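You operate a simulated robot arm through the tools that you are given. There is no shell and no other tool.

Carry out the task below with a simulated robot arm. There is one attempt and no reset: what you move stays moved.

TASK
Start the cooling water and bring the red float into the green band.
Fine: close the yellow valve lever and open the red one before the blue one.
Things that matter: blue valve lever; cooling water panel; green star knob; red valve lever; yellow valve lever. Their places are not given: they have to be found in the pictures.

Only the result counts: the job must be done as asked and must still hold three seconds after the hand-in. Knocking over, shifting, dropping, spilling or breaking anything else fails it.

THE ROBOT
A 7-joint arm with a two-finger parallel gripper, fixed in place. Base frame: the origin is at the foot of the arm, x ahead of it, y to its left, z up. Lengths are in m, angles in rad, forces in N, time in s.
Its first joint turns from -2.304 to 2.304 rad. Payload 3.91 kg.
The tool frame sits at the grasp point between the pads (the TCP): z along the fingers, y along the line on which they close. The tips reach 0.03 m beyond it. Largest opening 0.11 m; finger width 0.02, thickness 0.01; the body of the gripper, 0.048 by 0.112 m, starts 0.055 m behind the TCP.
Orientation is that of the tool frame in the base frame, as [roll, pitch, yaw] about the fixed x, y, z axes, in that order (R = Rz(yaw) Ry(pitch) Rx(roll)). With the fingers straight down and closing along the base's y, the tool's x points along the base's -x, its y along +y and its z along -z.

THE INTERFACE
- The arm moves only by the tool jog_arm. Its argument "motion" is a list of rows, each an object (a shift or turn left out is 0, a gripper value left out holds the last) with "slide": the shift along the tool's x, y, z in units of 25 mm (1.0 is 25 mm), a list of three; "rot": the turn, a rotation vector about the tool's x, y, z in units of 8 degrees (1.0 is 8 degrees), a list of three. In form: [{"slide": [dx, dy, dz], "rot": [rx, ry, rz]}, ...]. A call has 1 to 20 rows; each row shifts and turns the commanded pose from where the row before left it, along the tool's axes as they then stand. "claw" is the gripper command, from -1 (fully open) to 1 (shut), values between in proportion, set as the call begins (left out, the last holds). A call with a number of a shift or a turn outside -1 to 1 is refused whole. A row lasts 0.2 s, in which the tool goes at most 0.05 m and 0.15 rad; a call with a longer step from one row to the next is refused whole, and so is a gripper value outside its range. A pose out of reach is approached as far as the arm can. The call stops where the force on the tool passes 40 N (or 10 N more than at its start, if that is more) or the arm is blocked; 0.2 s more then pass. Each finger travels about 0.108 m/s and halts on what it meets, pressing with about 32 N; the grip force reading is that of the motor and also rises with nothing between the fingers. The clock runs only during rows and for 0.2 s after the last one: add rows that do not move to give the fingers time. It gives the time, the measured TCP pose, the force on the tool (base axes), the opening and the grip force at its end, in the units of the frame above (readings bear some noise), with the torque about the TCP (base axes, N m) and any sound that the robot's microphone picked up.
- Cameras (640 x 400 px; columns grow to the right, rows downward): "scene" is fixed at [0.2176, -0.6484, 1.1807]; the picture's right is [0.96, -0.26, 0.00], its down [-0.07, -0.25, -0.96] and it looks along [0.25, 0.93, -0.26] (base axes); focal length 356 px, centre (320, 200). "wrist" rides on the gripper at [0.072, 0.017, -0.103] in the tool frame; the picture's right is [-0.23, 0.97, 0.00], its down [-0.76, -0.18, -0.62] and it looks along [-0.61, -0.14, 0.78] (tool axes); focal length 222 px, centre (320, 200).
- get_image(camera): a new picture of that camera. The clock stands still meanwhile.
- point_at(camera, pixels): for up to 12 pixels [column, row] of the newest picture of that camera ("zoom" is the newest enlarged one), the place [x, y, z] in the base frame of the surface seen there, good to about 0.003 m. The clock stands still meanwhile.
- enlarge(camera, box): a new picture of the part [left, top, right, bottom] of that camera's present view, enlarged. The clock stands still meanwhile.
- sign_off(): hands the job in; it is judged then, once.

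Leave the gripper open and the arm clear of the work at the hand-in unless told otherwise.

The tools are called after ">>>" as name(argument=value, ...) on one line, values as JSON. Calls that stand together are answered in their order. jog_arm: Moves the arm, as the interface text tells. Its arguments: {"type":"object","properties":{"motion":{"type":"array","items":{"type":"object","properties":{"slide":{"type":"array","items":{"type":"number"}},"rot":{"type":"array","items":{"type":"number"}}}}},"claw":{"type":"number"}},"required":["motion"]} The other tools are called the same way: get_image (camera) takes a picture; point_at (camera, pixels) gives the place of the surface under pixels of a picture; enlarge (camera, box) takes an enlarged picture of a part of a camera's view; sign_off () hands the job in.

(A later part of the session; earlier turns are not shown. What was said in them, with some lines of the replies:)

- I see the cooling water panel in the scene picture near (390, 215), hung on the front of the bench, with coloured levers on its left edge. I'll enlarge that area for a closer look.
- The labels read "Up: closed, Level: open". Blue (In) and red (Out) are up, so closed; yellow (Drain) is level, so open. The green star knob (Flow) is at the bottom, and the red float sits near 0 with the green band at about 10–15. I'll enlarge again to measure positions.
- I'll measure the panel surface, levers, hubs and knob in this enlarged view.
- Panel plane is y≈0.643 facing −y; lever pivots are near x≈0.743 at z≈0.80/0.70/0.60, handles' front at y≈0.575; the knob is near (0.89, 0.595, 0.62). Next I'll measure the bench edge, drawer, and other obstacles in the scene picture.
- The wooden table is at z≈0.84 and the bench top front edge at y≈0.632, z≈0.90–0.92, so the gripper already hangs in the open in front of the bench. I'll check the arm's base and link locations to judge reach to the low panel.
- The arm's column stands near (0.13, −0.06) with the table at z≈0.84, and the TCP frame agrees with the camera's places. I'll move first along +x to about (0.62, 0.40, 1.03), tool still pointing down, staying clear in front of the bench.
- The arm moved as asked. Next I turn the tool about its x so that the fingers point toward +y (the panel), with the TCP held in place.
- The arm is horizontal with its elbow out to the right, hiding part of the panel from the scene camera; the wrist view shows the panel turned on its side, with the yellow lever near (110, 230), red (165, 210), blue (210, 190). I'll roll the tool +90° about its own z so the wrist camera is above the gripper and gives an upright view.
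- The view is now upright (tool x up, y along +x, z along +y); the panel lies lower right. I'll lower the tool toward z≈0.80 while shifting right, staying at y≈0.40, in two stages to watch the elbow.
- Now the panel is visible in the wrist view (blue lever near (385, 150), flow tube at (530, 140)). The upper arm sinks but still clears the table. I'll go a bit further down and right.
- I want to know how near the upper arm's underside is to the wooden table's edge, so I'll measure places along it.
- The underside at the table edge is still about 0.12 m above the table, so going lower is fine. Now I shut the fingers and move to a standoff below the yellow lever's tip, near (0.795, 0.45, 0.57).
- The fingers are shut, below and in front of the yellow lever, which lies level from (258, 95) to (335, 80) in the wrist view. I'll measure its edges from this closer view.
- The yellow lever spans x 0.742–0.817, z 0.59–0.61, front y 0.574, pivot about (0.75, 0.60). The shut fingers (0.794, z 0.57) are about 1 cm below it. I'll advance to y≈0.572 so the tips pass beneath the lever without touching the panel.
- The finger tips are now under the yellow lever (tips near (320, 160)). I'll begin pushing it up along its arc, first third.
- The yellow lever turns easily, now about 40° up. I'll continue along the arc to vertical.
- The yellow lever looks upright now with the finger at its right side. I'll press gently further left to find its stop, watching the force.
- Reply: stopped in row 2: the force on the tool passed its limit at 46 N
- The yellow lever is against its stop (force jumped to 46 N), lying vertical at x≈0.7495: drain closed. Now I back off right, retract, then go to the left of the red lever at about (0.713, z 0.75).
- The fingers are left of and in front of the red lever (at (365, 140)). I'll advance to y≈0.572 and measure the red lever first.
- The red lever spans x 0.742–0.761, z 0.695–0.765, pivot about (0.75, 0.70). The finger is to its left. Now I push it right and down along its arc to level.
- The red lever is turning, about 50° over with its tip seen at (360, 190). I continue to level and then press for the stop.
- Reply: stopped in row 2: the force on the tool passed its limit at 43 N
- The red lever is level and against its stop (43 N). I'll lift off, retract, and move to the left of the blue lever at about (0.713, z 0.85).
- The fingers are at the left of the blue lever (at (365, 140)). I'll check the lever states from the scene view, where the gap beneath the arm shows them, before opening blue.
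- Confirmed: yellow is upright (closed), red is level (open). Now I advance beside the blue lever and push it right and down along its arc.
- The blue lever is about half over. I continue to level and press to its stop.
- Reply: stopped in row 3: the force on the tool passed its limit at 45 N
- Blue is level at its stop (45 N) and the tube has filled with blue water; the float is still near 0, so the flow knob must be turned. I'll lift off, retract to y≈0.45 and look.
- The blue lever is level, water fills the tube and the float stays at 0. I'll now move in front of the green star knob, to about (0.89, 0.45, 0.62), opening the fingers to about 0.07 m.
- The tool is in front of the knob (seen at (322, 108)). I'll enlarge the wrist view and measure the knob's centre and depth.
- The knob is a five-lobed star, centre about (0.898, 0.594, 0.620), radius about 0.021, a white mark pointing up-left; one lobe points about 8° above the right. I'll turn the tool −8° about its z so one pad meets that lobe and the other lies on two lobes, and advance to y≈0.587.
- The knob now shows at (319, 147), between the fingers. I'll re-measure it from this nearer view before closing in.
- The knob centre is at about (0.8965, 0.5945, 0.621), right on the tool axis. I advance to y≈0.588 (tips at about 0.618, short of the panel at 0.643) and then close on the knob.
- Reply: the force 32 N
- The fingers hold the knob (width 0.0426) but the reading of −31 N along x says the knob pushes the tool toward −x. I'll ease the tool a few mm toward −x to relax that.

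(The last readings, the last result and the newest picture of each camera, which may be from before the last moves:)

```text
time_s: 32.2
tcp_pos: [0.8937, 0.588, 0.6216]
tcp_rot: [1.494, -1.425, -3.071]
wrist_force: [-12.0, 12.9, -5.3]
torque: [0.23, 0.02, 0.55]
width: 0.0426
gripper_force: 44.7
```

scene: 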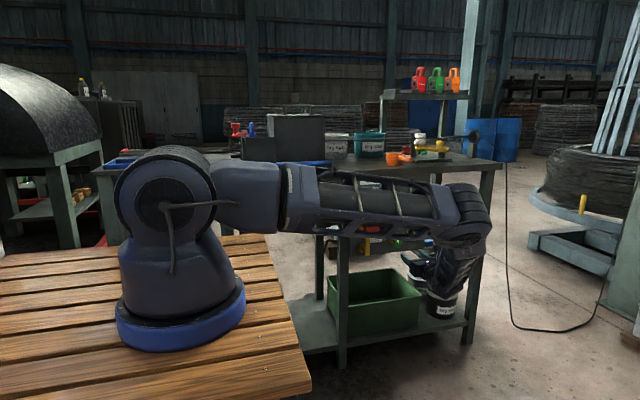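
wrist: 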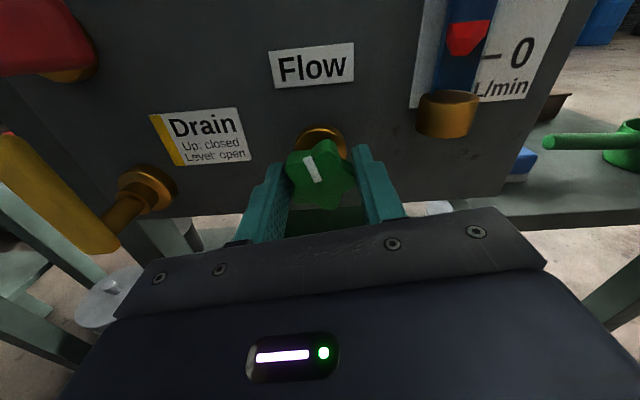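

>>> jog_arm(motion=[{"slide": [0, -0.06, 0]}])

>>> get_image(camera="wrist")

```text
time_s: 32.6
tcp_pos: [0.8951, 0.5876, 0.6203]
tcp_rot: [1.496, -1.426, -3.075]
wrist_force: [11.8, 28.5, -7.8]
torque: [-0.26, -0.06, 0.29]
width: 0.0423
gripper_force: 45.3
```

```text
taken
```

wrist: 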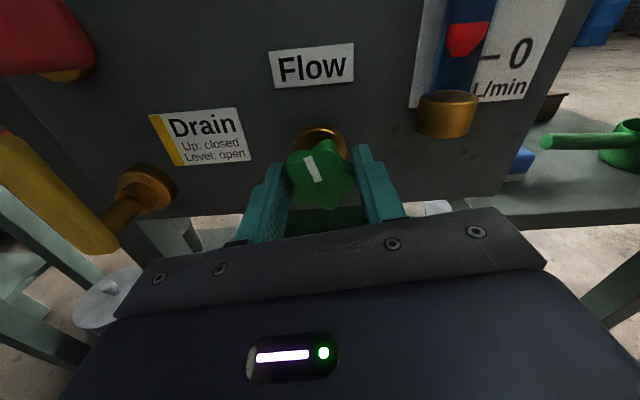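

The sideways force has changed sign (now +12 N) and there is a +28 N pull along y, held by friction. I'll relax both with a tiny shift toward +y and +x.

>>> jog_arm(motion=[{"slide": [0, 0.03, 0.08]}])

```text
time_s: 33.0
tcp_pos: [0.8947, 0.5875, 0.6204]
tcp_rot: [1.482, -1.426, -3.06]
wrist_force: [-18.2, -27.8, 8.9]
torque: [-0.11, 0.04, 0.61]
width: 0.0424
gripper_force: 45.3
```

The contact is very stiff (about 28–40 N per mm). I'll go half way back.

>>> jog_arm(motion=[{"slide": [0, -0.015, -0.04]}])

```text
time_s: 33.4
tcp_pos: [0.8942, 0.5884, 0.6206]
tcp_rot: [1.486, -1.425, -3.063]
wrist_force: [-5.3, -21.4, 6.0]
torque: [0.76, -0.01, 0.61]
width: 0.0425
gripper_force: 44.9
```

>>> jog_arm(motion=[{"slide": [-0.01, -0.005, -0.03]}])

```text
time_s: 33.8
tcp_pos: [0.8949, 0.5877, 0.6216]
tcp_rot: [1.487, -1.425, -3.066]
wrist_force: [11.9, -2.3, 0.9]
torque: [0.63, 0.01, 0.1]
width: 0.0423
gripper_force: 45.1
```

Forces are now small enough. I'll turn the knob a little counter-clockwise (tool z −8°), with a small correction so the turn is about the knob's own centre, and see what the float does.

>>> jog_arm(motion=[{"slide": [0.006, -0.004, 0], "rot": [0, 0, -0.5]}, {"slide": [0.006, -0.004, 0], "rot": [0, 0, -0.5]}])

>>> get_image(camera="wrist")

```text
time_s: 34.4
tcp_pos: [0.8947, 0.5882, 0.62]
tcp_rot: [1.53, -1.284, -3.109]
wrist_force: [28.4, 10.8, -1.5]
torque: [0.37, -0.04, 0.27]
width: 0.0422
gripper_force: 45.4
```

```text
taken
```

wrist: 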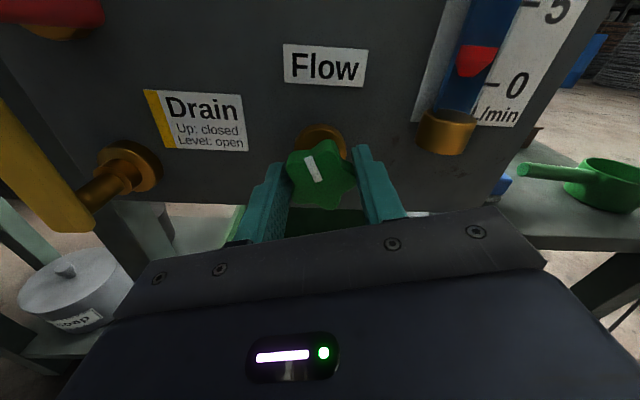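

The knob turned with the fingers (8°), and the float looks a touch above 0. I'll measure the float and the scale ticks from this view.

>>> enlarge(camera="wrist", box=[400, 0, 580, 150])

>>> point_at(camera="wrist", pixels=[[477, 62], [478, 48], [474, 75], [493, 82], [512, 85], [448, 118]])

```text
2.67 times, centred on (490, 75) of wrist
```

zoom: 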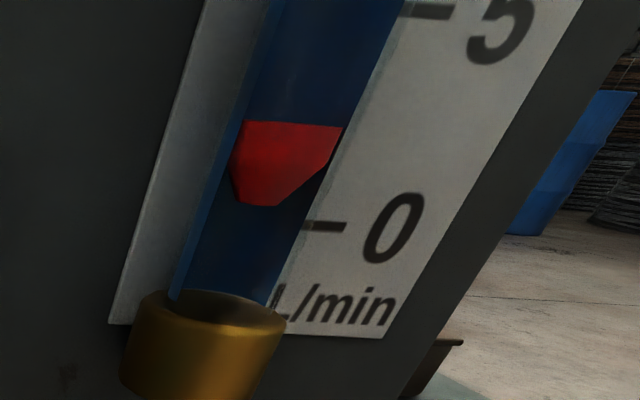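

```text
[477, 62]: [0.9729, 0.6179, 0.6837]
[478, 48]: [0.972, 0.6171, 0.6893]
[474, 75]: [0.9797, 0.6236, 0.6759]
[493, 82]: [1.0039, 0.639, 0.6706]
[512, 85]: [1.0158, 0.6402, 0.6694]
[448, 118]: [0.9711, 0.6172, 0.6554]
```

I'll check the float from the scene camera too, if the arm doesn't hide it.

>>> enlarge(camera="scene", box=[345, 170, 465, 262])

```text
4.35 times, centred on (405, 216) of scene
```

zoom: 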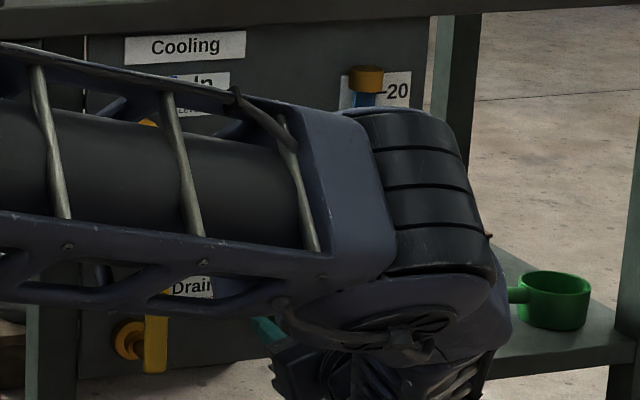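

The scene view is blocked, so I'll rely on the wrist camera. The tool feels +28 N along x; I'll ease that and turn another 12° counter-clockwise to see clearly whether the float rises.

>>> jog_arm(motion=[{"slide": [0, 0.018, 0.01]}, {"slide": [0.006, 0, 0], "rot": [0, 0, -0.5]}, {"slide": [0.006, 0, 0], "rot": [0, 0, -0.5]}, {"slide": [0.006, 0, 0], "rot": [0, 0, -0.5]}])

>>> get_image(camera="wrist")

>>> enlarge(camera="wrist", box=[400, 0, 600, 160])

```text
time_s: 35.4
tcp_pos: [0.8943, 0.5873, 0.6214]
tcp_rot: [1.545, -1.076, -3.126]
wrist_force: [28.7, 4.4, 3.9]
torque: [0.69, -0.04, 0.49]
width: 0.0423
gripper_force: 44.6
```

```text
taken
```

wrist: 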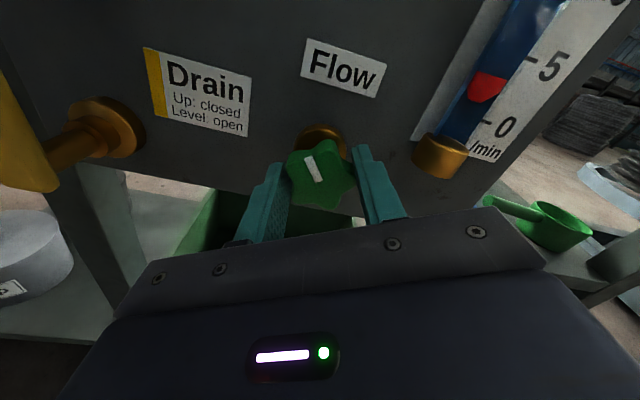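

```text
2.50 times, centred on (500, 80) of wrist
```

zoom: 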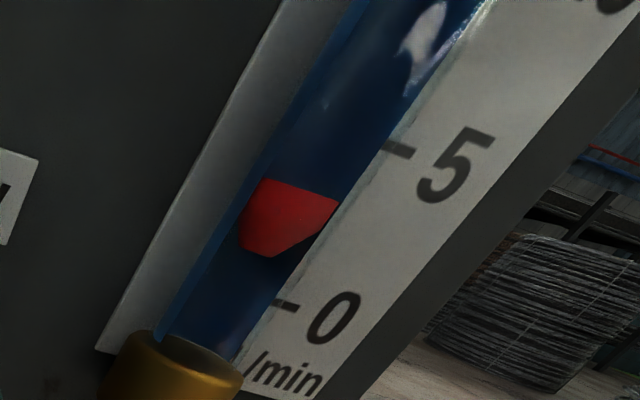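

The float has risen to around 2–3 L/min: counter-clockwise increases the flow. I'll measure the float against the ticks.

>>> point_at(camera="wrist", pixels=[[487, 88], [490, 75], [481, 98], [488, 121], [530, 60], [500, 126], [545, 66]])

>>> jog_arm(motion=[{"slide": [0, 0.014, 0]}, {"slide": [0, 0, 0]}, {"slide": [0, 0, 0]}, {"slide": [0, 0, 0]}, {"slide": [0, 0, 0]}])

>>> get_image(camera="wrist")

```text
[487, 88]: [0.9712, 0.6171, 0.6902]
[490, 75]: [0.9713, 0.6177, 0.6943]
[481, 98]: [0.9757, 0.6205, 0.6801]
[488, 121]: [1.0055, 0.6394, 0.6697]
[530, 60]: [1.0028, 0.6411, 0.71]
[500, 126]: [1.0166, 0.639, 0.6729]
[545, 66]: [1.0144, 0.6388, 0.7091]
```

```text
time_s: 36.6
tcp_pos: [0.894, 0.5876, 0.621]
tcp_rot: [1.547, -1.078, -3.125]
wrist_force: [23.8, -4.5, 5.5]
torque: [-0.26, 0.0, 0.04]
width: 0.0423
gripper_force: 44.4
```

```text
taken
```

wrist: 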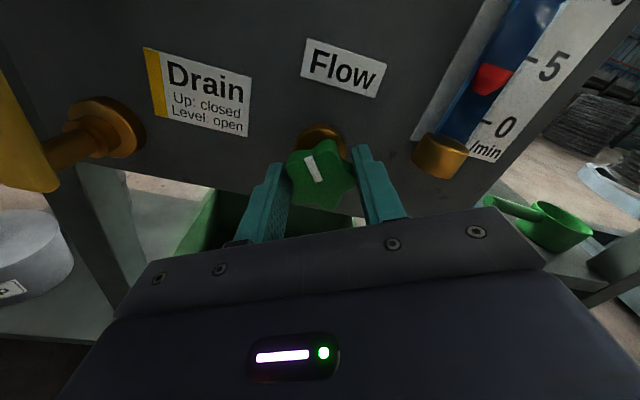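

The float lags: it still rose a bit while waiting (now at (492, 79)). I'll measure, wait some more, and measure again to learn its steady value at this knob angle.

>>> point_at(camera="wrist", pixels=[[492, 79], [496, 69], [487, 90]])

>>> jog_arm(motion=[{"slide": [0, 0.008, 0]}, {"slide": [0, 0, 0]}, {"slide": [0, 0, 0]}, {"slide": [0, 0, 0]}, {"slide": [0, 0, 0]}, {"slide": [0, 0, 0]}, {"slide": [0, 0, 0]}, {"slide": [0, 0, 0]}, {"slide": [0, 0, 0]}, {"slide": [0, 0, 0]}])

>>> enlarge(camera="wrist", box=[400, 0, 600, 160])

```text
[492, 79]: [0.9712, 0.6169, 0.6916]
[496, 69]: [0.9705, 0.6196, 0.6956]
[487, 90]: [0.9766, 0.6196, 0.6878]
```

```text
time_s: 38.8
tcp_pos: [0.8952, 0.5884, 0.621]
tcp_rot: [1.546, -1.077, -3.125]
wrist_force: [7.2, -29.1, 4.3]
torque: [-0.12, 0.01, 0.25]
width: 0.0423
gripper_force: 45.1
```

```text
2.50 times, centred on (500, 80) of wrist
```

zoom: 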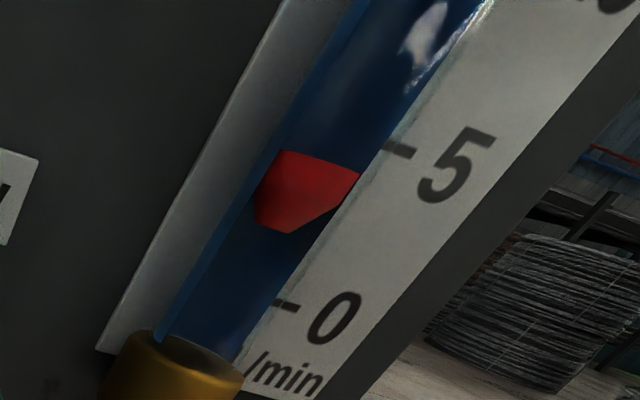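

I'll measure the float's top, middle, and bottom in this enlarged view.

>>> point_at(camera="zoom", pixels=[[305, 158], [335, 168], [305, 190], [275, 225], [288, 228], [400, 148], [290, 305], [270, 195]])

```text
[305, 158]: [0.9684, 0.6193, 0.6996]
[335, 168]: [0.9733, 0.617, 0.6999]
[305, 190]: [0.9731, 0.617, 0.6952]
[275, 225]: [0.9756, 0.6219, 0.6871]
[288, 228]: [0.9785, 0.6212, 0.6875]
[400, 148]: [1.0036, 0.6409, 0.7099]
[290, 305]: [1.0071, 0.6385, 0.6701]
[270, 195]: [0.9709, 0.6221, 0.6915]
```

Ticks: 0 at z≈0.670, 5 at z≈0.710 (7.9 mm per L/min), so the green band (10–15) is about z 0.749–0.789. The float is near z 0.693 (about 3 L/min) after 20° of turn. I'll ease the −29 N push along y and turn another 24° counter-clockwise.

>>> jog_arm(motion=[{"slide": [0, 0.003, -0.03]}, {"slide": [0.006, 0.001, 0], "rot": [0, 0, -0.5]}, {"slide": [0.006, 0.001, 0], "rot": [0, 0, -0.5]}, {"slide": [0.006, 0.001, 0], "rot": [0, 0, -0.5]}])

```text
time_s: 39.8
tcp_pos: [0.8934, 0.5883, 0.6218]
tcp_rot: [1.553, -0.869, -3.133]
wrist_force: [11.8, -0.3, -9.7]
torque: [-0.88, 0.01, -0.2]
width: 0.0423
gripper_force: 44.6
```

Forces stay low. Another 12°.

>>> jog_arm(motion=[{"slide": [0.004, 0.005, 0], "rot": [0, 0, -0.5]}, {"slide": [0.004, 0.001, 0], "rot": [0, 0, -0.5]}, {"slide": [0.006, 0.001, 0], "rot": [0, 0, -0.5]}])

>>> get_image(camera="wrist")

```text
time_s: 40.6
tcp_pos: [0.8931, 0.5883, 0.6214]
tcp_rot: [1.556, -0.657, -3.136]
wrist_force: [-6.8, 2.0, -3.4]
torque: [0.01, 0.02, 1.02]
width: 0.041
gripper_force: 45.2
```

```text
taken
```

wrist: 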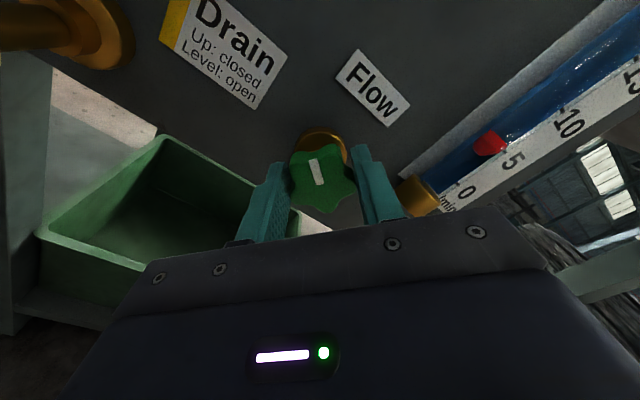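

The knob follows; width 0.041 suggests a slight slip to a snugger seat. The float is now near 4 L/min and likely still rising. I'll wait two seconds and measure.

>>> jog_arm(motion=[{"slide": [0, 0, 0]}, {"slide": [0, 0, 0]}, {"slide": [0, 0, 0]}, {"slide": [0, 0, 0]}, {"slide": [0, 0, 0]}, {"slide": [0, 0, 0]}, {"slide": [0, 0, 0]}, {"slide": [0, 0, 0]}, {"slide": [0, 0, 0]}, {"slide": [0, 0, 0]}])

>>> enlarge(camera="wrist", box=[400, 40, 620, 220])

```text
time_s: 42.8
tcp_pos: [0.8937, 0.5873, 0.6216]
tcp_rot: [1.556, -0.659, -3.136]
wrist_force: [-29.8, 22.2, -2.8]
torque: [-0.43, 0.04, 1.05]
width: 0.0414
gripper_force: 44.7
```

```text
2.22 times, centred on (510, 130) of wrist
```

zoom: 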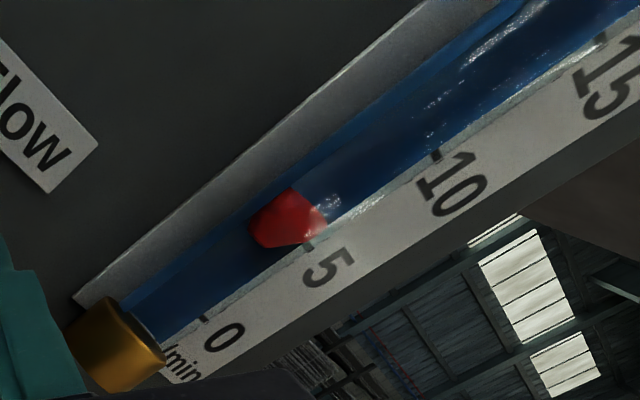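

The float is now near 5. I'll measure it in this view.

>>> point_at(camera="zoom", pixels=[[285, 222], [305, 195], [318, 225], [262, 240], [317, 238], [433, 153], [205, 318]])

```text
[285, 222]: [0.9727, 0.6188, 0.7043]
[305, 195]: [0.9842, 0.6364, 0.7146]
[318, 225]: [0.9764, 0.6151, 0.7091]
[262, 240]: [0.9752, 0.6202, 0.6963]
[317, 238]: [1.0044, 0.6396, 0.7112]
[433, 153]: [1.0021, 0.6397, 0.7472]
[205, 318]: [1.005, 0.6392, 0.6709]
```

The float centre is about z 0.703 (≈4.2 L/min) after roughly 42° of turn — about 0.1 L/min per degree, so roughly 75° more is needed. I'll ease the −30 N (x) / +22 N (y) load and continue 16° more.

>>> jog_arm(motion=[{"slide": [0.02, -0.015, 0.02]}, {"slide": [0.004, 0, 0], "rot": [0, 0, -0.5]}, {"slide": [0.004, 0, 0], "rot": [0, 0, -0.5]}, {"slide": [0.004, 0, 0], "rot": [0, 0, -0.5]}, {"slide": [0.004, 0, 0], "rot": [0, 0, -0.5]}])

```text
time_s: 44.0
tcp_pos: [0.8923, 0.5872, 0.6205]
tcp_rot: [1.56, -0.379, 3.14]
wrist_force: [-16.7, 17.3, -13.4]
torque: [-0.5, 0.04, 0.81]
width: 0.0412
gripper_force: 45.5
```

Turned 16° more without trouble (now 68° from upright). I ease the small loads and continue 16°.

>>> jog_arm(motion=[{"slide": [0.01, -0.017, 0.02]}, {"slide": [0.004, 0, 0], "rot": [0, 0, -0.5]}, {"slide": [0.004, 0, 0], "rot": [0, 0, -0.5]}, {"slide": [0.004, 0, 0], "rot": [0, 0, -0.5]}, {"slide": [0.004, 0, 0], "rot": [0, 0, -0.5]}])

>>> get_image(camera="wrist")

>>> get_image(camera="scene")

```text
time_s: 45.2
tcp_pos: [0.893, 0.5863, 0.6202]
tcp_rot: [1.56, -0.098, 3.136]
wrist_force: [-13.5, -5.0, -16.1]
torque: [-0.87, 0.04, 1.19]
width: 0.0412
gripper_force: 44.9
```

```text
taken
```

wrist: 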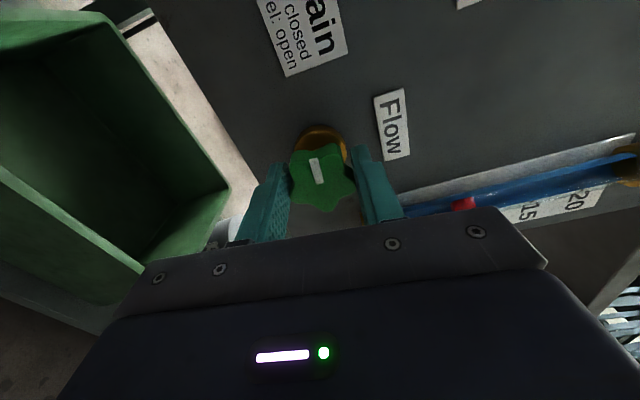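

```text
taken
```

scene: 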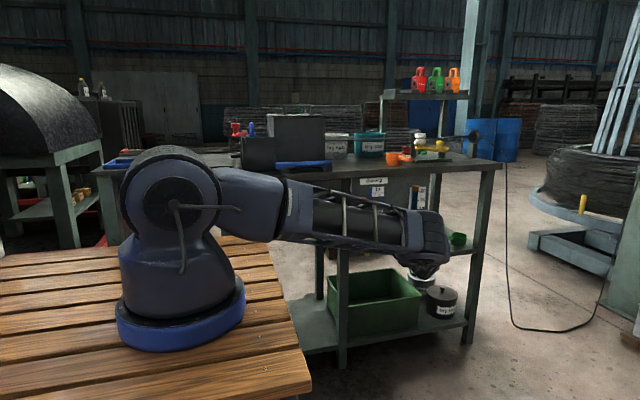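

The tool is now 84° from upright; the float shows as red at (465, 203), partly hidden by the gripper. I'll wait for it to settle and measure.

>>> jog_arm(motion=[{"slide": [0.012, -0.015, 0]}, {"slide": [0, 0, 0]}, {"slide": [0, 0, 0]}, {"slide": [0, 0, 0]}, {"slide": [0, 0, 0]}, {"slide": [0, 0, 0]}, {"slide": [0, 0, 0]}, {"slide": [0, 0, 0]}, {"slide": [0, 0, 0]}, {"slide": [0, 0, 0]}])

>>> get_image(camera="wrist")

>>> enlarge(camera="wrist", box=[400, 120, 640, 270])

>>> point_at(camera="wrist", pixels=[[465, 203], [474, 203], [458, 206], [528, 210], [576, 198]])

```text
time_s: 47.2
tcp_pos: [0.8929, 0.5867, 0.62]
tcp_rot: [1.559, -0.099, 3.135]
wrist_force: [3.4, 4.5, -1.8]
torque: [-1.18, 0.01, -0.48]
width: 0.0411
gripper_force: 44.9
stopped in row 10: the force on the tool passed its limit at 40 N (the readings are from after the stop); the commanded pose is now the measured one
```

```text
taken
```

wrist: 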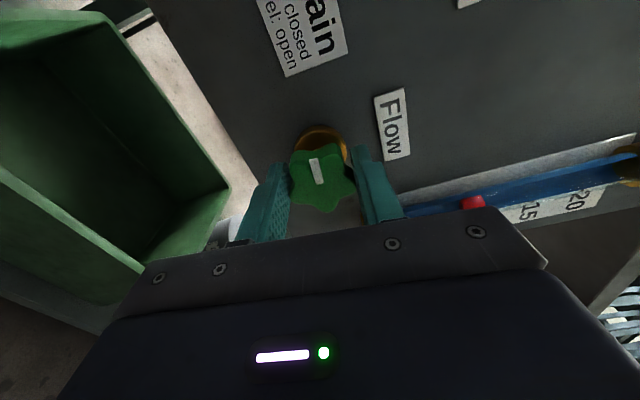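

```text
2.67 times, centred on (520, 195) of wrist
```

zoom: 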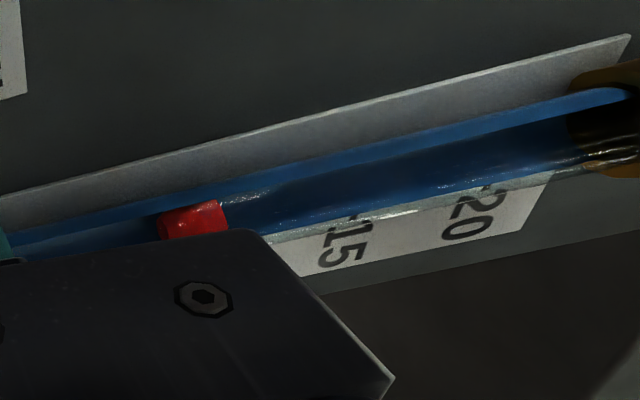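

```text
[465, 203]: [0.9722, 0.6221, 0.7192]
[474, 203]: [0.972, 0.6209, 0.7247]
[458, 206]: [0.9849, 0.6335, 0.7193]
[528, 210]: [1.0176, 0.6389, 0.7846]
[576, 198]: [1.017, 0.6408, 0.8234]
```

The float is at about z 0.723 (≈6.8 L/min) with the knob turned about 75°; roughly 55° more is needed. To stay within the wrist's range and keep a good view, I'll release, back off 40 mm, turn the tool back 72° (one lobe pitch), and regrip.

>>> jog_arm(claw=-0.25, motion=[{"slide": [0, 0, 0]}, {"slide": [0, 0, 0]}, {"slide": [0, 0, -0.8]}, {"slide": [0, 0, -0.8]}])

>>> jog_arm(motion=[{"rot": [0, 0, 1]}, {"rot": [0, 0, 1]}, {"rot": [0, 0, 1]}, {"rot": [0, 0, 1]}, {"rot": [0, 0, 1]}, {"rot": [0, 0, 1]}, {"rot": [0, 0, 1]}, {"rot": [0, 0, 1]}, {"rot": [0, 0, 1]}])

>>> get_image(camera="wrist")

>>> get_image(camera="scene")

```text
time_s: 48.2
tcp_pos: [0.8919, 0.5495, 0.6196]
tcp_rot: [1.561, -0.101, 3.137]
wrist_force: [-0.4, 0.3, 0.1]
torque: [-0.01, 0.03, -0.02]
width: 0.0686
gripper_force: 0.0
```

```text
time_s: 50.2
tcp_pos: [0.8923, 0.5464, 0.6209]
tcp_rot: [1.518, -1.357, -3.099]
wrist_force: [-1.0, 0.5, -0.1]
torque: [0.0, 0.01, -0.01]
width: 0.069
gripper_force: 0.1
```

```text
taken
```

wrist: 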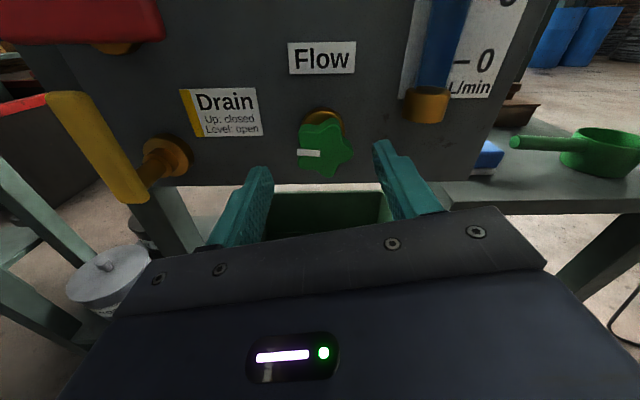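

```text
taken
```

scene: 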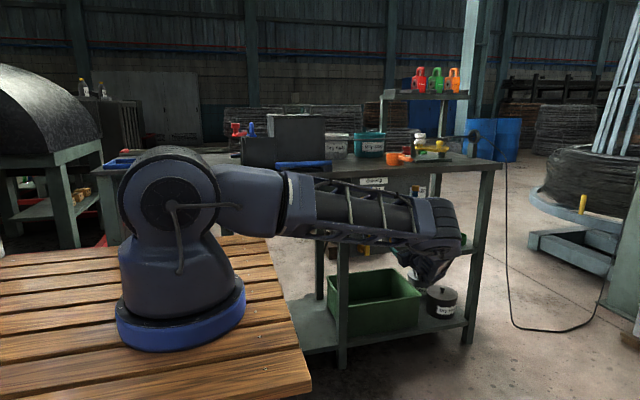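

The knob's mark now points left (about 75° turned). I'll enlarge to check lobe alignment for regripping.

>>> enlarge(camera="wrist", box=[260, 90, 380, 190])

>>> point_at(camera="wrist", pixels=[[324, 151], [300, 150], [345, 152]])

```text
4.00 times, centred on (320, 140) of wrist
```

zoom: 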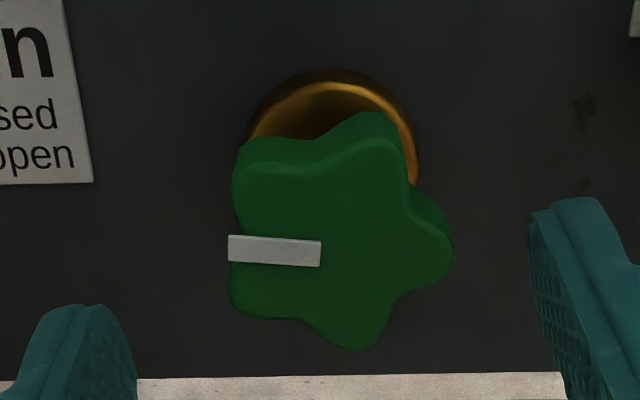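

```text
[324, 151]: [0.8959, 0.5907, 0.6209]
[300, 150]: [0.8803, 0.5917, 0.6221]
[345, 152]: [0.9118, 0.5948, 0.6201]
```

The lobes line up with the pads again (right lobe at (445, 250), left pair at (240, 160)/(240, 305) in the enlarged view). I'll shift 2 mm along tool y, advance 41 mm, and close.

>>> jog_arm(motion=[{"slide": [0, 0.08, 0.4]}, {"slide": [0, 0, 0.62]}, {"slide": [0, 0, 0.62]}])

>>> jog_arm(claw=1, motion=[{"slide": [0, 0, 0]}, {"slide": [0, 0, 0]}, {"slide": [0, 0, 0]}])

```text
time_s: 51.0
tcp_pos: [0.8952, 0.5887, 0.622]
tcp_rot: [1.521, -1.357, -3.1]
wrist_force: [1.1, -0.3, 0.7]
torque: [0.04, -0.01, 0.02]
width: 0.0687
gripper_force: 0.1
```

```text
time_s: 51.9
tcp_pos: [0.8945, 0.5885, 0.6217]
tcp_rot: [1.52, -1.357, -3.101]
wrist_force: [-0.9, 1.2, -2.3]
torque: [0.2, -0.03, 0.8]
width: 0.0408
gripper_force: 45.2
```

Regripped cleanly with hardly any side force (width 0.0408). Now I turn counter-clockwise 16°, with the centring correction, and check forces.

>>> jog_arm(motion=[{"slide": [0.005, 0, 0], "rot": [0, 0, -0.5]}, {"slide": [0.005, 0, 0], "rot": [0, 0, -0.5]}, {"slide": [0.005, 0, 0], "rot": [0, 0, -0.5]}, {"slide": [0.005, 0, 0], "rot": [0, 0, -0.5]}])

```text
time_s: 52.9
tcp_pos: [0.8936, 0.5877, 0.6205]
tcp_rot: [1.55, -1.075, -3.13]
wrist_force: [2.6, 6.1, -7.1]
torque: [0.51, -0.01, 1.04]
width: 0.041
gripper_force: 44.7
```

Forces are low. Another 16°.

>>> jog_arm(motion=[{"slide": [0.005, 0, 0], "rot": [0, 0, -0.5]}, {"slide": [0.005, 0, 0], "rot": [0, 0, -0.5]}, {"slide": [0.005, 0, 0], "rot": [0, 0, -0.5]}, {"slide": [0.005, 0, 0], "rot": [0, 0, -0.5]}])

>>> jog_arm(motion=[{"slide": [0, -0.005, 0]}, {"slide": [0, 0, 0]}, {"slide": [0, 0, 0]}, {"slide": [0, 0, 0]}, {"slide": [0, 0, 0]}, {"slide": [0, 0, 0]}, {"slide": [0, 0, 0]}])

>>> get_image(camera="wrist")

```text
time_s: 53.9
tcp_pos: [0.8931, 0.5896, 0.6224]
tcp_rot: [1.557, -0.799, -3.138]
wrist_force: [2.7, 3.0, -5.8]
torque: [0.08, 0.0, 1.18]
width: 0.0412
gripper_force: 44.8
```

```text
time_s: 55.5
tcp_pos: [0.8942, 0.588, 0.6212]
tcp_rot: [1.555, -0.798, -3.138]
wrist_force: [1.4, -8.4, -7.6]
torque: [-0.77, 0.01, 0.35]
width: 0.0411
gripper_force: 44.9
```

```text
taken
```

wrist: 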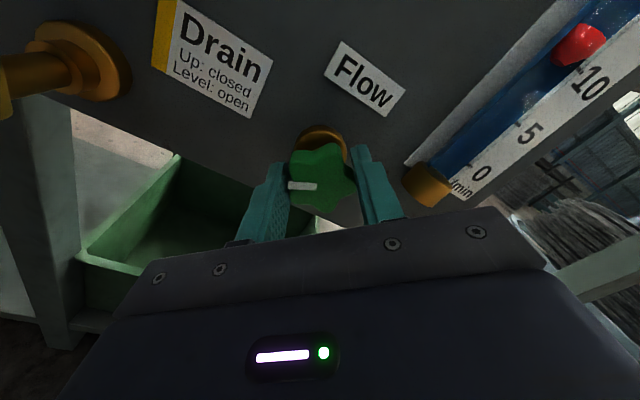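

The float is now near 9–10 L/min at (578, 44). I'll enlarge and measure it.

>>> enlarge(camera="wrist", box=[480, 0, 640, 120])

>>> point_at(camera="wrist", pixels=[[578, 46], [595, 38], [563, 52], [575, 72], [518, 124], [590, 30]])

```text
3.33 times, centred on (560, 60) of wrist
```

zoom: 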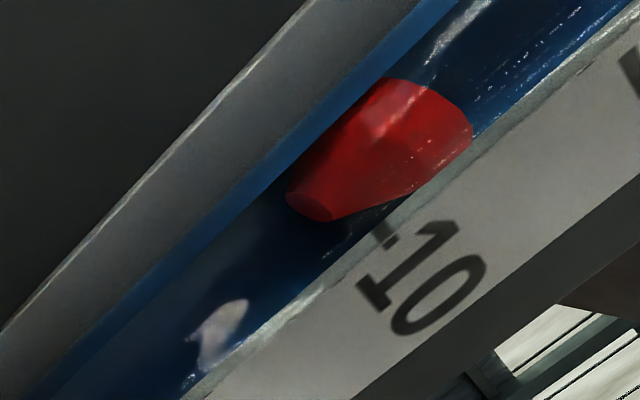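

```text
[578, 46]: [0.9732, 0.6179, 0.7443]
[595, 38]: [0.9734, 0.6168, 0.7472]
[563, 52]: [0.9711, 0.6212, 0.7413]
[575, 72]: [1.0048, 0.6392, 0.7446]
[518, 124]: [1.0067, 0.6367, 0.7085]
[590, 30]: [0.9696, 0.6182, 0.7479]
```

The float's centre is at z≈0.744, just below the 10 tick (z≈0.747). Mid-band (12.5) is about z 0.768, so about 28° more. I'll turn 24° counter-clockwise in two steps.

>>> jog_arm(motion=[{"slide": [0.005, -0.008, -0.008], "rot": [0, 0, -0.5]}, {"slide": [0.005, 0, 0], "rot": [0, 0, -0.5]}, {"slide": [0.005, 0, 0], "rot": [0, 0, -0.5]}])

>>> jog_arm(motion=[{"slide": [0.005, -0.004, 0], "rot": [0, 0, -0.5]}, {"slide": [0.005, 0, 0], "rot": [0, 0, -0.5]}, {"slide": [0.005, 0, 0], "rot": [0, 0, -0.5]}, {"slide": [0, 0, 0]}, {"slide": [0, 0, 0]}, {"slide": [0, 0, 0]}, {"slide": [0, 0, 0]}, {"slide": [0, 0, 0]}, {"slide": [0, 0, 0]}])

>>> get_image(camera="wrist")

```text
time_s: 56.2
tcp_pos: [0.8936, 0.5886, 0.62]
tcp_rot: [1.56, -0.589, 3.141]
wrist_force: [9.5, 0.0, -16.6]
torque: [-0.24, 0.02, 0.74]
width: 0.0409
gripper_force: 44.7
```

```text
time_s: 58.2
tcp_pos: [0.8927, 0.5897, 0.6215]
tcp_rot: [1.561, -0.381, 3.139]
wrist_force: [7.8, 4.8, -26.1]
torque: [-1.22, 0.03, -0.25]
width: 0.0409
gripper_force: 44.9
```

```text
taken
```

wrist: 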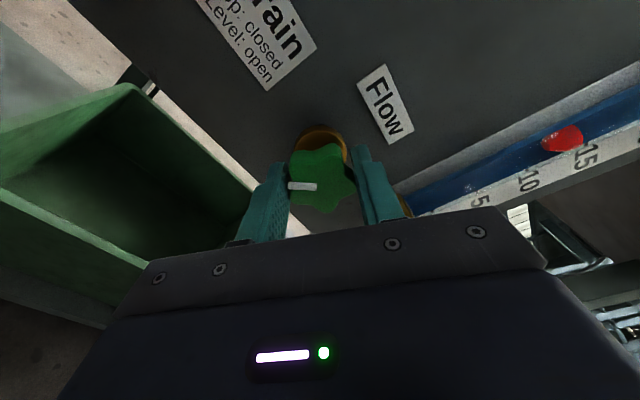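

>>> enlarge(camera="wrist", box=[470, 80, 640, 200])

>>> point_at(camera="wrist", pixels=[[563, 140], [582, 136], [545, 144], [574, 153], [524, 180], [587, 155]])

```text
3.33 times, centred on (555, 140) of wrist
```

zoom: 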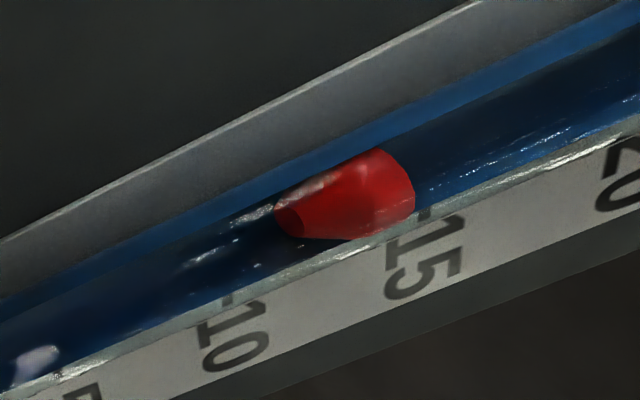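

```text
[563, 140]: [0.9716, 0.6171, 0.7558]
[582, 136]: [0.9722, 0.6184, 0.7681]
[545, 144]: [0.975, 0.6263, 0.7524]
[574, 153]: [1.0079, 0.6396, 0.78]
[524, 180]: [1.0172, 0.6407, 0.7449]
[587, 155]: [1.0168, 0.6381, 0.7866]
```

The float spans about z 0.752–0.768, inside the band (10 tick ≈ 0.747, 15 tick ≈ 0.786), centre ≈ 11.6. I'll ease the −26 N vertical load and wait for the float to settle.

>>> jog_arm(motion=[{"slide": [-0.006, -0.018, 0]}, {"slide": [0, 0, 0]}, {"slide": [0, 0, 0]}, {"slide": [0, 0, 0]}, {"slide": [0, 0, 0]}, {"slide": [0, 0, 0]}, {"slide": [0, 0, 0]}, {"slide": [0, 0, 0]}, {"slide": [0, 0, 0]}, {"slide": [0, 0, 0]}, {"slide": [0, 0, 0]}, {"slide": [0, 0, 0]}, {"slide": [0, 0, 0]}, {"slide": [0, 0, 0]}, {"slide": [0, 0, 0]}])

>>> get_image(camera="wrist")

>>> enlarge(camera="wrist", box=[470, 80, 640, 200])

>>> point_at(camera="zoom", pixels=[[350, 195], [390, 180], [295, 220], [422, 214], [222, 300]])

```text
time_s: 61.5
tcp_pos: [0.8928, 0.5873, 0.6207]
tcp_rot: [1.561, -0.381, 3.137]
wrist_force: [8.1, 0.3, -18.7]
torque: [-0.94, 0.03, 0.13]
width: 0.041
gripper_force: 44.9
```

```text
taken
```

wrist: 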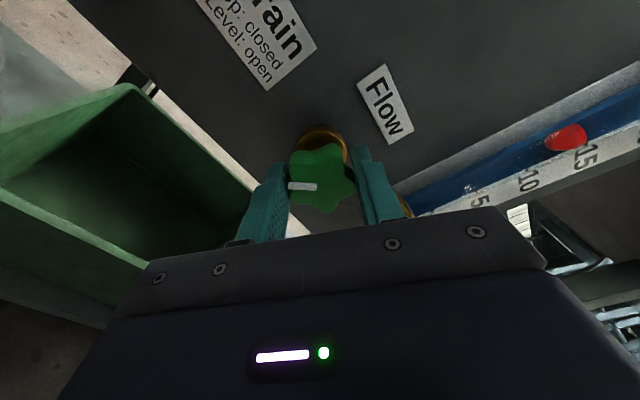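

```text
3.33 times, centred on (555, 140) of wrist
```

zoom: 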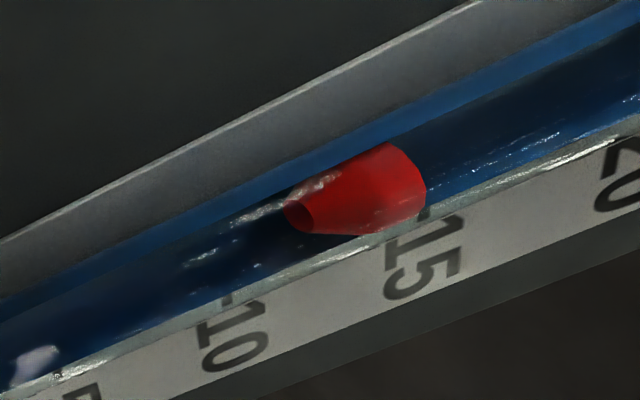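

```text
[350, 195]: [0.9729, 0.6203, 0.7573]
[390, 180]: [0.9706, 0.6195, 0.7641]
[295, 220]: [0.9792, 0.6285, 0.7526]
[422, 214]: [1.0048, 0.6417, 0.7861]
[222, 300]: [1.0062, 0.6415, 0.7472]
```

The float has settled: about z 0.752–0.768, centre ≈ 11.7 L/min. I'll nudge 3° more for a better-centred value, wait, then open and back off.

>>> jog_arm(motion=[{"slide": [0.002, -0.012, 0], "rot": [0, 0, -0.2]}, {"slide": [0.002, 0, 0], "rot": [0, 0, -0.2]}, {"slide": [0, 0, 0]}, {"slide": [0, 0, 0]}, {"slide": [0, 0, 0]}, {"slide": [0, 0, 0]}, {"slide": [0, 0, 0]}])

>>> jog_arm(claw=-0.25, motion=[{"slide": [0, 0, 0]}, {"slide": [0, 0, 0]}, {"slide": [0, 0, 0]}, {"slide": [0, 0, -0.8]}, {"slide": [0, 0, -0.9]}, {"slide": [0, 0, -0.9]}, {"slide": [0, 0, -0.9]}])

>>> get_image(camera="wrist")

```text
time_s: 63.0
tcp_pos: [0.8937, 0.5887, 0.6221]
tcp_rot: [1.561, -0.323, 3.139]
wrist_force: [4.3, -0.1, -14.4]
torque: [-0.88, 0.02, 0.23]
width: 0.0409
gripper_force: 45.7
```

```text
time_s: 64.7
tcp_pos: [0.8902, 0.5004, 0.6205]
tcp_rot: [1.559, -0.324, 3.139]
wrist_force: [-0.3, 0.1, 0.3]
torque: [0.02, 0.01, -0.01]
width: 0.0687
gripper_force: 0.0
```

```text
taken
```

wrist: 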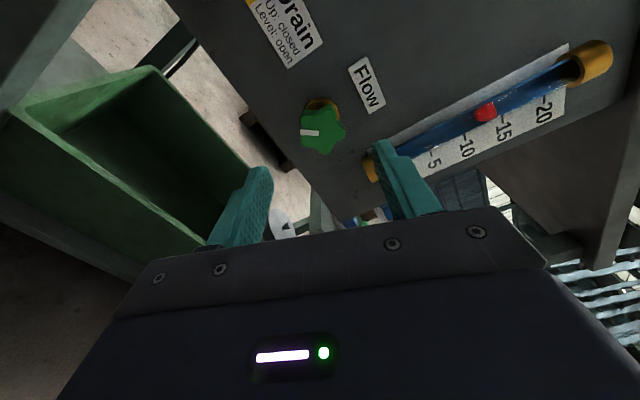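

Released and backed off; the float sits at (486, 112) between the 10 and 15 marks. I'll retreat further to y≈0.40, turn the tool upright, and rise so the wrist camera can see the whole panel.

>>> jog_arm(claw=-1, motion=[{"slide": [0, 0, -1]}, {"slide": [0, 0, -1]}, {"slide": [0, 0, -1]}, {"slide": [0, 0, -1]}, {"rot": [0, 0, 1]}, {"rot": [0, 0, 1]}, {"rot": [0, 0, 1]}, {"rot": [0, 0, 1]}, {"rot": [0, 0, 1]}, {"rot": [0, 0, 1]}, {"rot": [0, 0, 1]}, {"rot": [0, 0, 1]}, {"rot": [0, 0, 0.9]}])

>>> jog_arm(motion=[{"slide": [1, -0.4, 0]}, {"slide": [1, -0.4, 0]}, {"slide": [1, -0.4, 0]}, {"slide": [1, -0.4, 0]}, {"slide": [1, -0.4, 0]}, {"slide": [1, -0.4, 0]}, {"slide": [1, -0.4, 0]}])

>>> get_image(camera="wrist")

>>> get_image(camera="scene")

```text
time_s: 67.5
tcp_pos: [0.8915, 0.403, 0.6189]
tcp_rot: [0.246, -1.559, -1.824]
wrist_force: [-0.4, 0.1, 0.7]
torque: [0.01, -0.05, 0.0]
width: 0.1099
gripper_force: 0.0
```

```text
time_s: 69.0
tcp_pos: [0.8201, 0.3996, 0.792]
tcp_rot: [0.409, -1.557, -1.984]
wrist_force: [-0.7, -0.3, 0.0]
torque: [-0.02, 0.02, 0.02]
width: 0.1101
gripper_force: 0.1
```

```text
taken
```

wrist: 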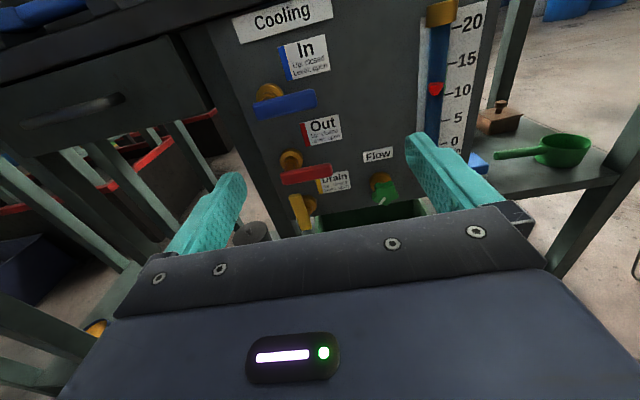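

```text
taken
```

scene: 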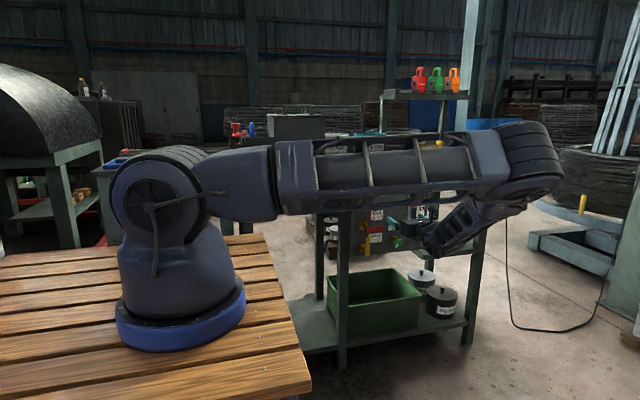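

The whole panel is in view: blue and red level, yellow upright, and the float at (436, 88). I'll enlarge the tube and measure the float against the band.

>>> enlarge(camera="wrist", box=[370, 0, 530, 160])

>>> point_at(camera="wrist", pixels=[[436, 88], [436, 83], [435, 94], [450, 90], [453, 60], [448, 119], [446, 142], [443, 70]])

```text
2.50 times, centred on (450, 80) of wrist
```

zoom: 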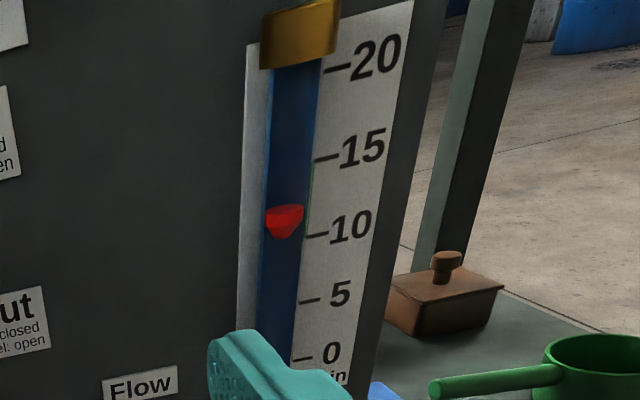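

```text
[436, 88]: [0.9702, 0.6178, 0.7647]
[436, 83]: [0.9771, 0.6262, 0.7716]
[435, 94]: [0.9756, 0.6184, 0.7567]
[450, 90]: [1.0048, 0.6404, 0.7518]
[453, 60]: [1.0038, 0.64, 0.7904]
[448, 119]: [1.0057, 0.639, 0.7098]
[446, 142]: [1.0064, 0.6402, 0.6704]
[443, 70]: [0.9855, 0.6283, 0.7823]
```

The float spans z≈0.756–0.771, centre 0.763 (≈11.9 L/min), within the 10–15 band. I'll now retreat the arm the way it came (up and left, y≈0.38) so it is clear, then check everything from both cameras.

>>> jog_arm(motion=[{"slide": [1, -0.5, -0.2]}, {"slide": [1, -0.5, -0.2]}, {"slide": [1, -0.5, -0.2]}, {"slide": [1, -0.5, -0.2]}, {"slide": [1, -0.5, -0.2]}, {"slide": [1, -0.5, 0]}, {"slide": [1, -0.5, 0]}, {"slide": [1, -0.5, 0]}])

>>> get_image(camera="scene")

>>> get_image(camera="wrist")

>>> enlarge(camera="scene", box=[330, 160, 450, 270])

```text
time_s: 70.8
tcp_pos: [0.7192, 0.3742, 0.9937]
tcp_rot: [0.423, -1.558, -2.003]
wrist_force: [-0.6, 0.2, -0.6]
torque: [-0.01, 0.01, -0.03]
width: 0.11
gripper_force: 0.0
```

```text
taken
```

scene: 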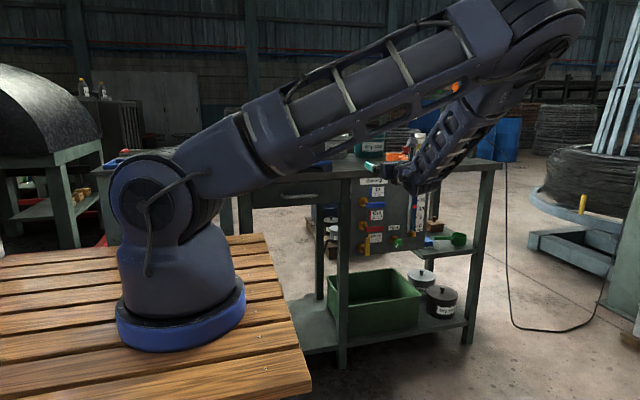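

```text
taken
```

wrist: 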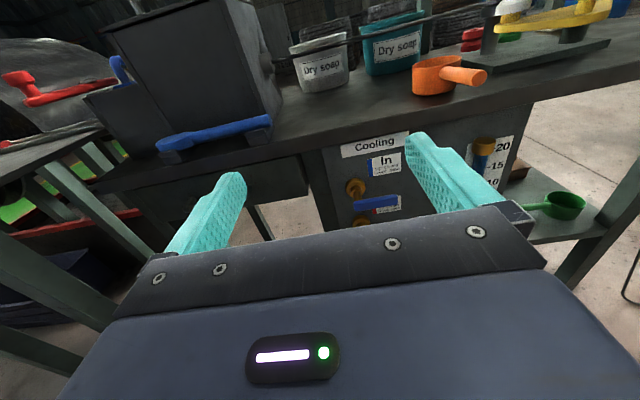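

```text
3.64 times, centred on (390, 215) of scene
```

zoom: 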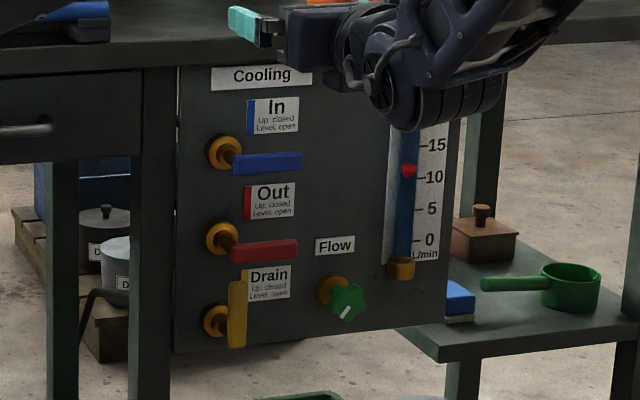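

From the scene camera: blue and red levers level, yellow upright, float between the 10 and 15 marks (row 170; about 11.9 after parallax). I'll wait two more seconds and confirm it holds.

>>> jog_arm(motion=[{"slide": [0, 0, 0]}, {"slide": [0, 0, 0]}, {"slide": [0, 0, 0]}, {"slide": [0, 0, 0]}, {"slide": [0, 0, 0]}, {"slide": [0, 0, 0]}, {"slide": [0, 0, 0]}, {"slide": [0, 0, 0]}, {"slide": [0, 0, 0]}, {"slide": [0, 0, 0]}, {"slide": [0, 0, 0]}, {"slide": [0, 0, 0]}, {"slide": [0, 0, 0]}, {"slide": [0, 0, 0]}, {"slide": [0, 0, 0]}])

>>> enlarge(camera="scene", box=[385, 180, 445, 250])

```text
time_s: 74.0
tcp_pos: [0.7197, 0.3745, 0.9921]
tcp_rot: [0.44, -1.56, -2.018]
wrist_force: [0.4, 0.0, 0.8]
torque: [0.02, -0.03, -0.02]
width: 0.11
gripper_force: 0.1
```

```text
5.71 times, centred on (415, 215) of scene
```

zoom: 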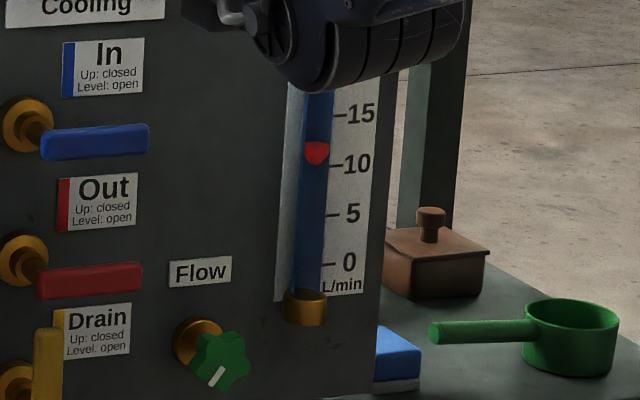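

The float holds steady between 10 and 15, all three levers are where they should be, the gripper is open and the arm is clear. I hand the job in.

>>> sign_off()

```text
The job is handed in.
```

The cooling water is running and the red float is steady at about 11.9 L/min, inside the green 10–15 band.

- **Levers:** I closed the yellow drain lever first, then opened red, then blue. I pushed each one until it hit its stop. The last scene picture shows yellow upright and red and blue level.
- **Flow knob:** I turned the green star knob counter-clockwise about 130° in total, regripping once along the way. After I let go, the float stayed in the band for the remaining 9 seconds or so before hand-in.
- **Arm:** The gripper is open and the arm is raised and back from the panel. I saw nothing else shifted or knocked over in the pictures.

The hand-in was accepted, but it gave no verdict.
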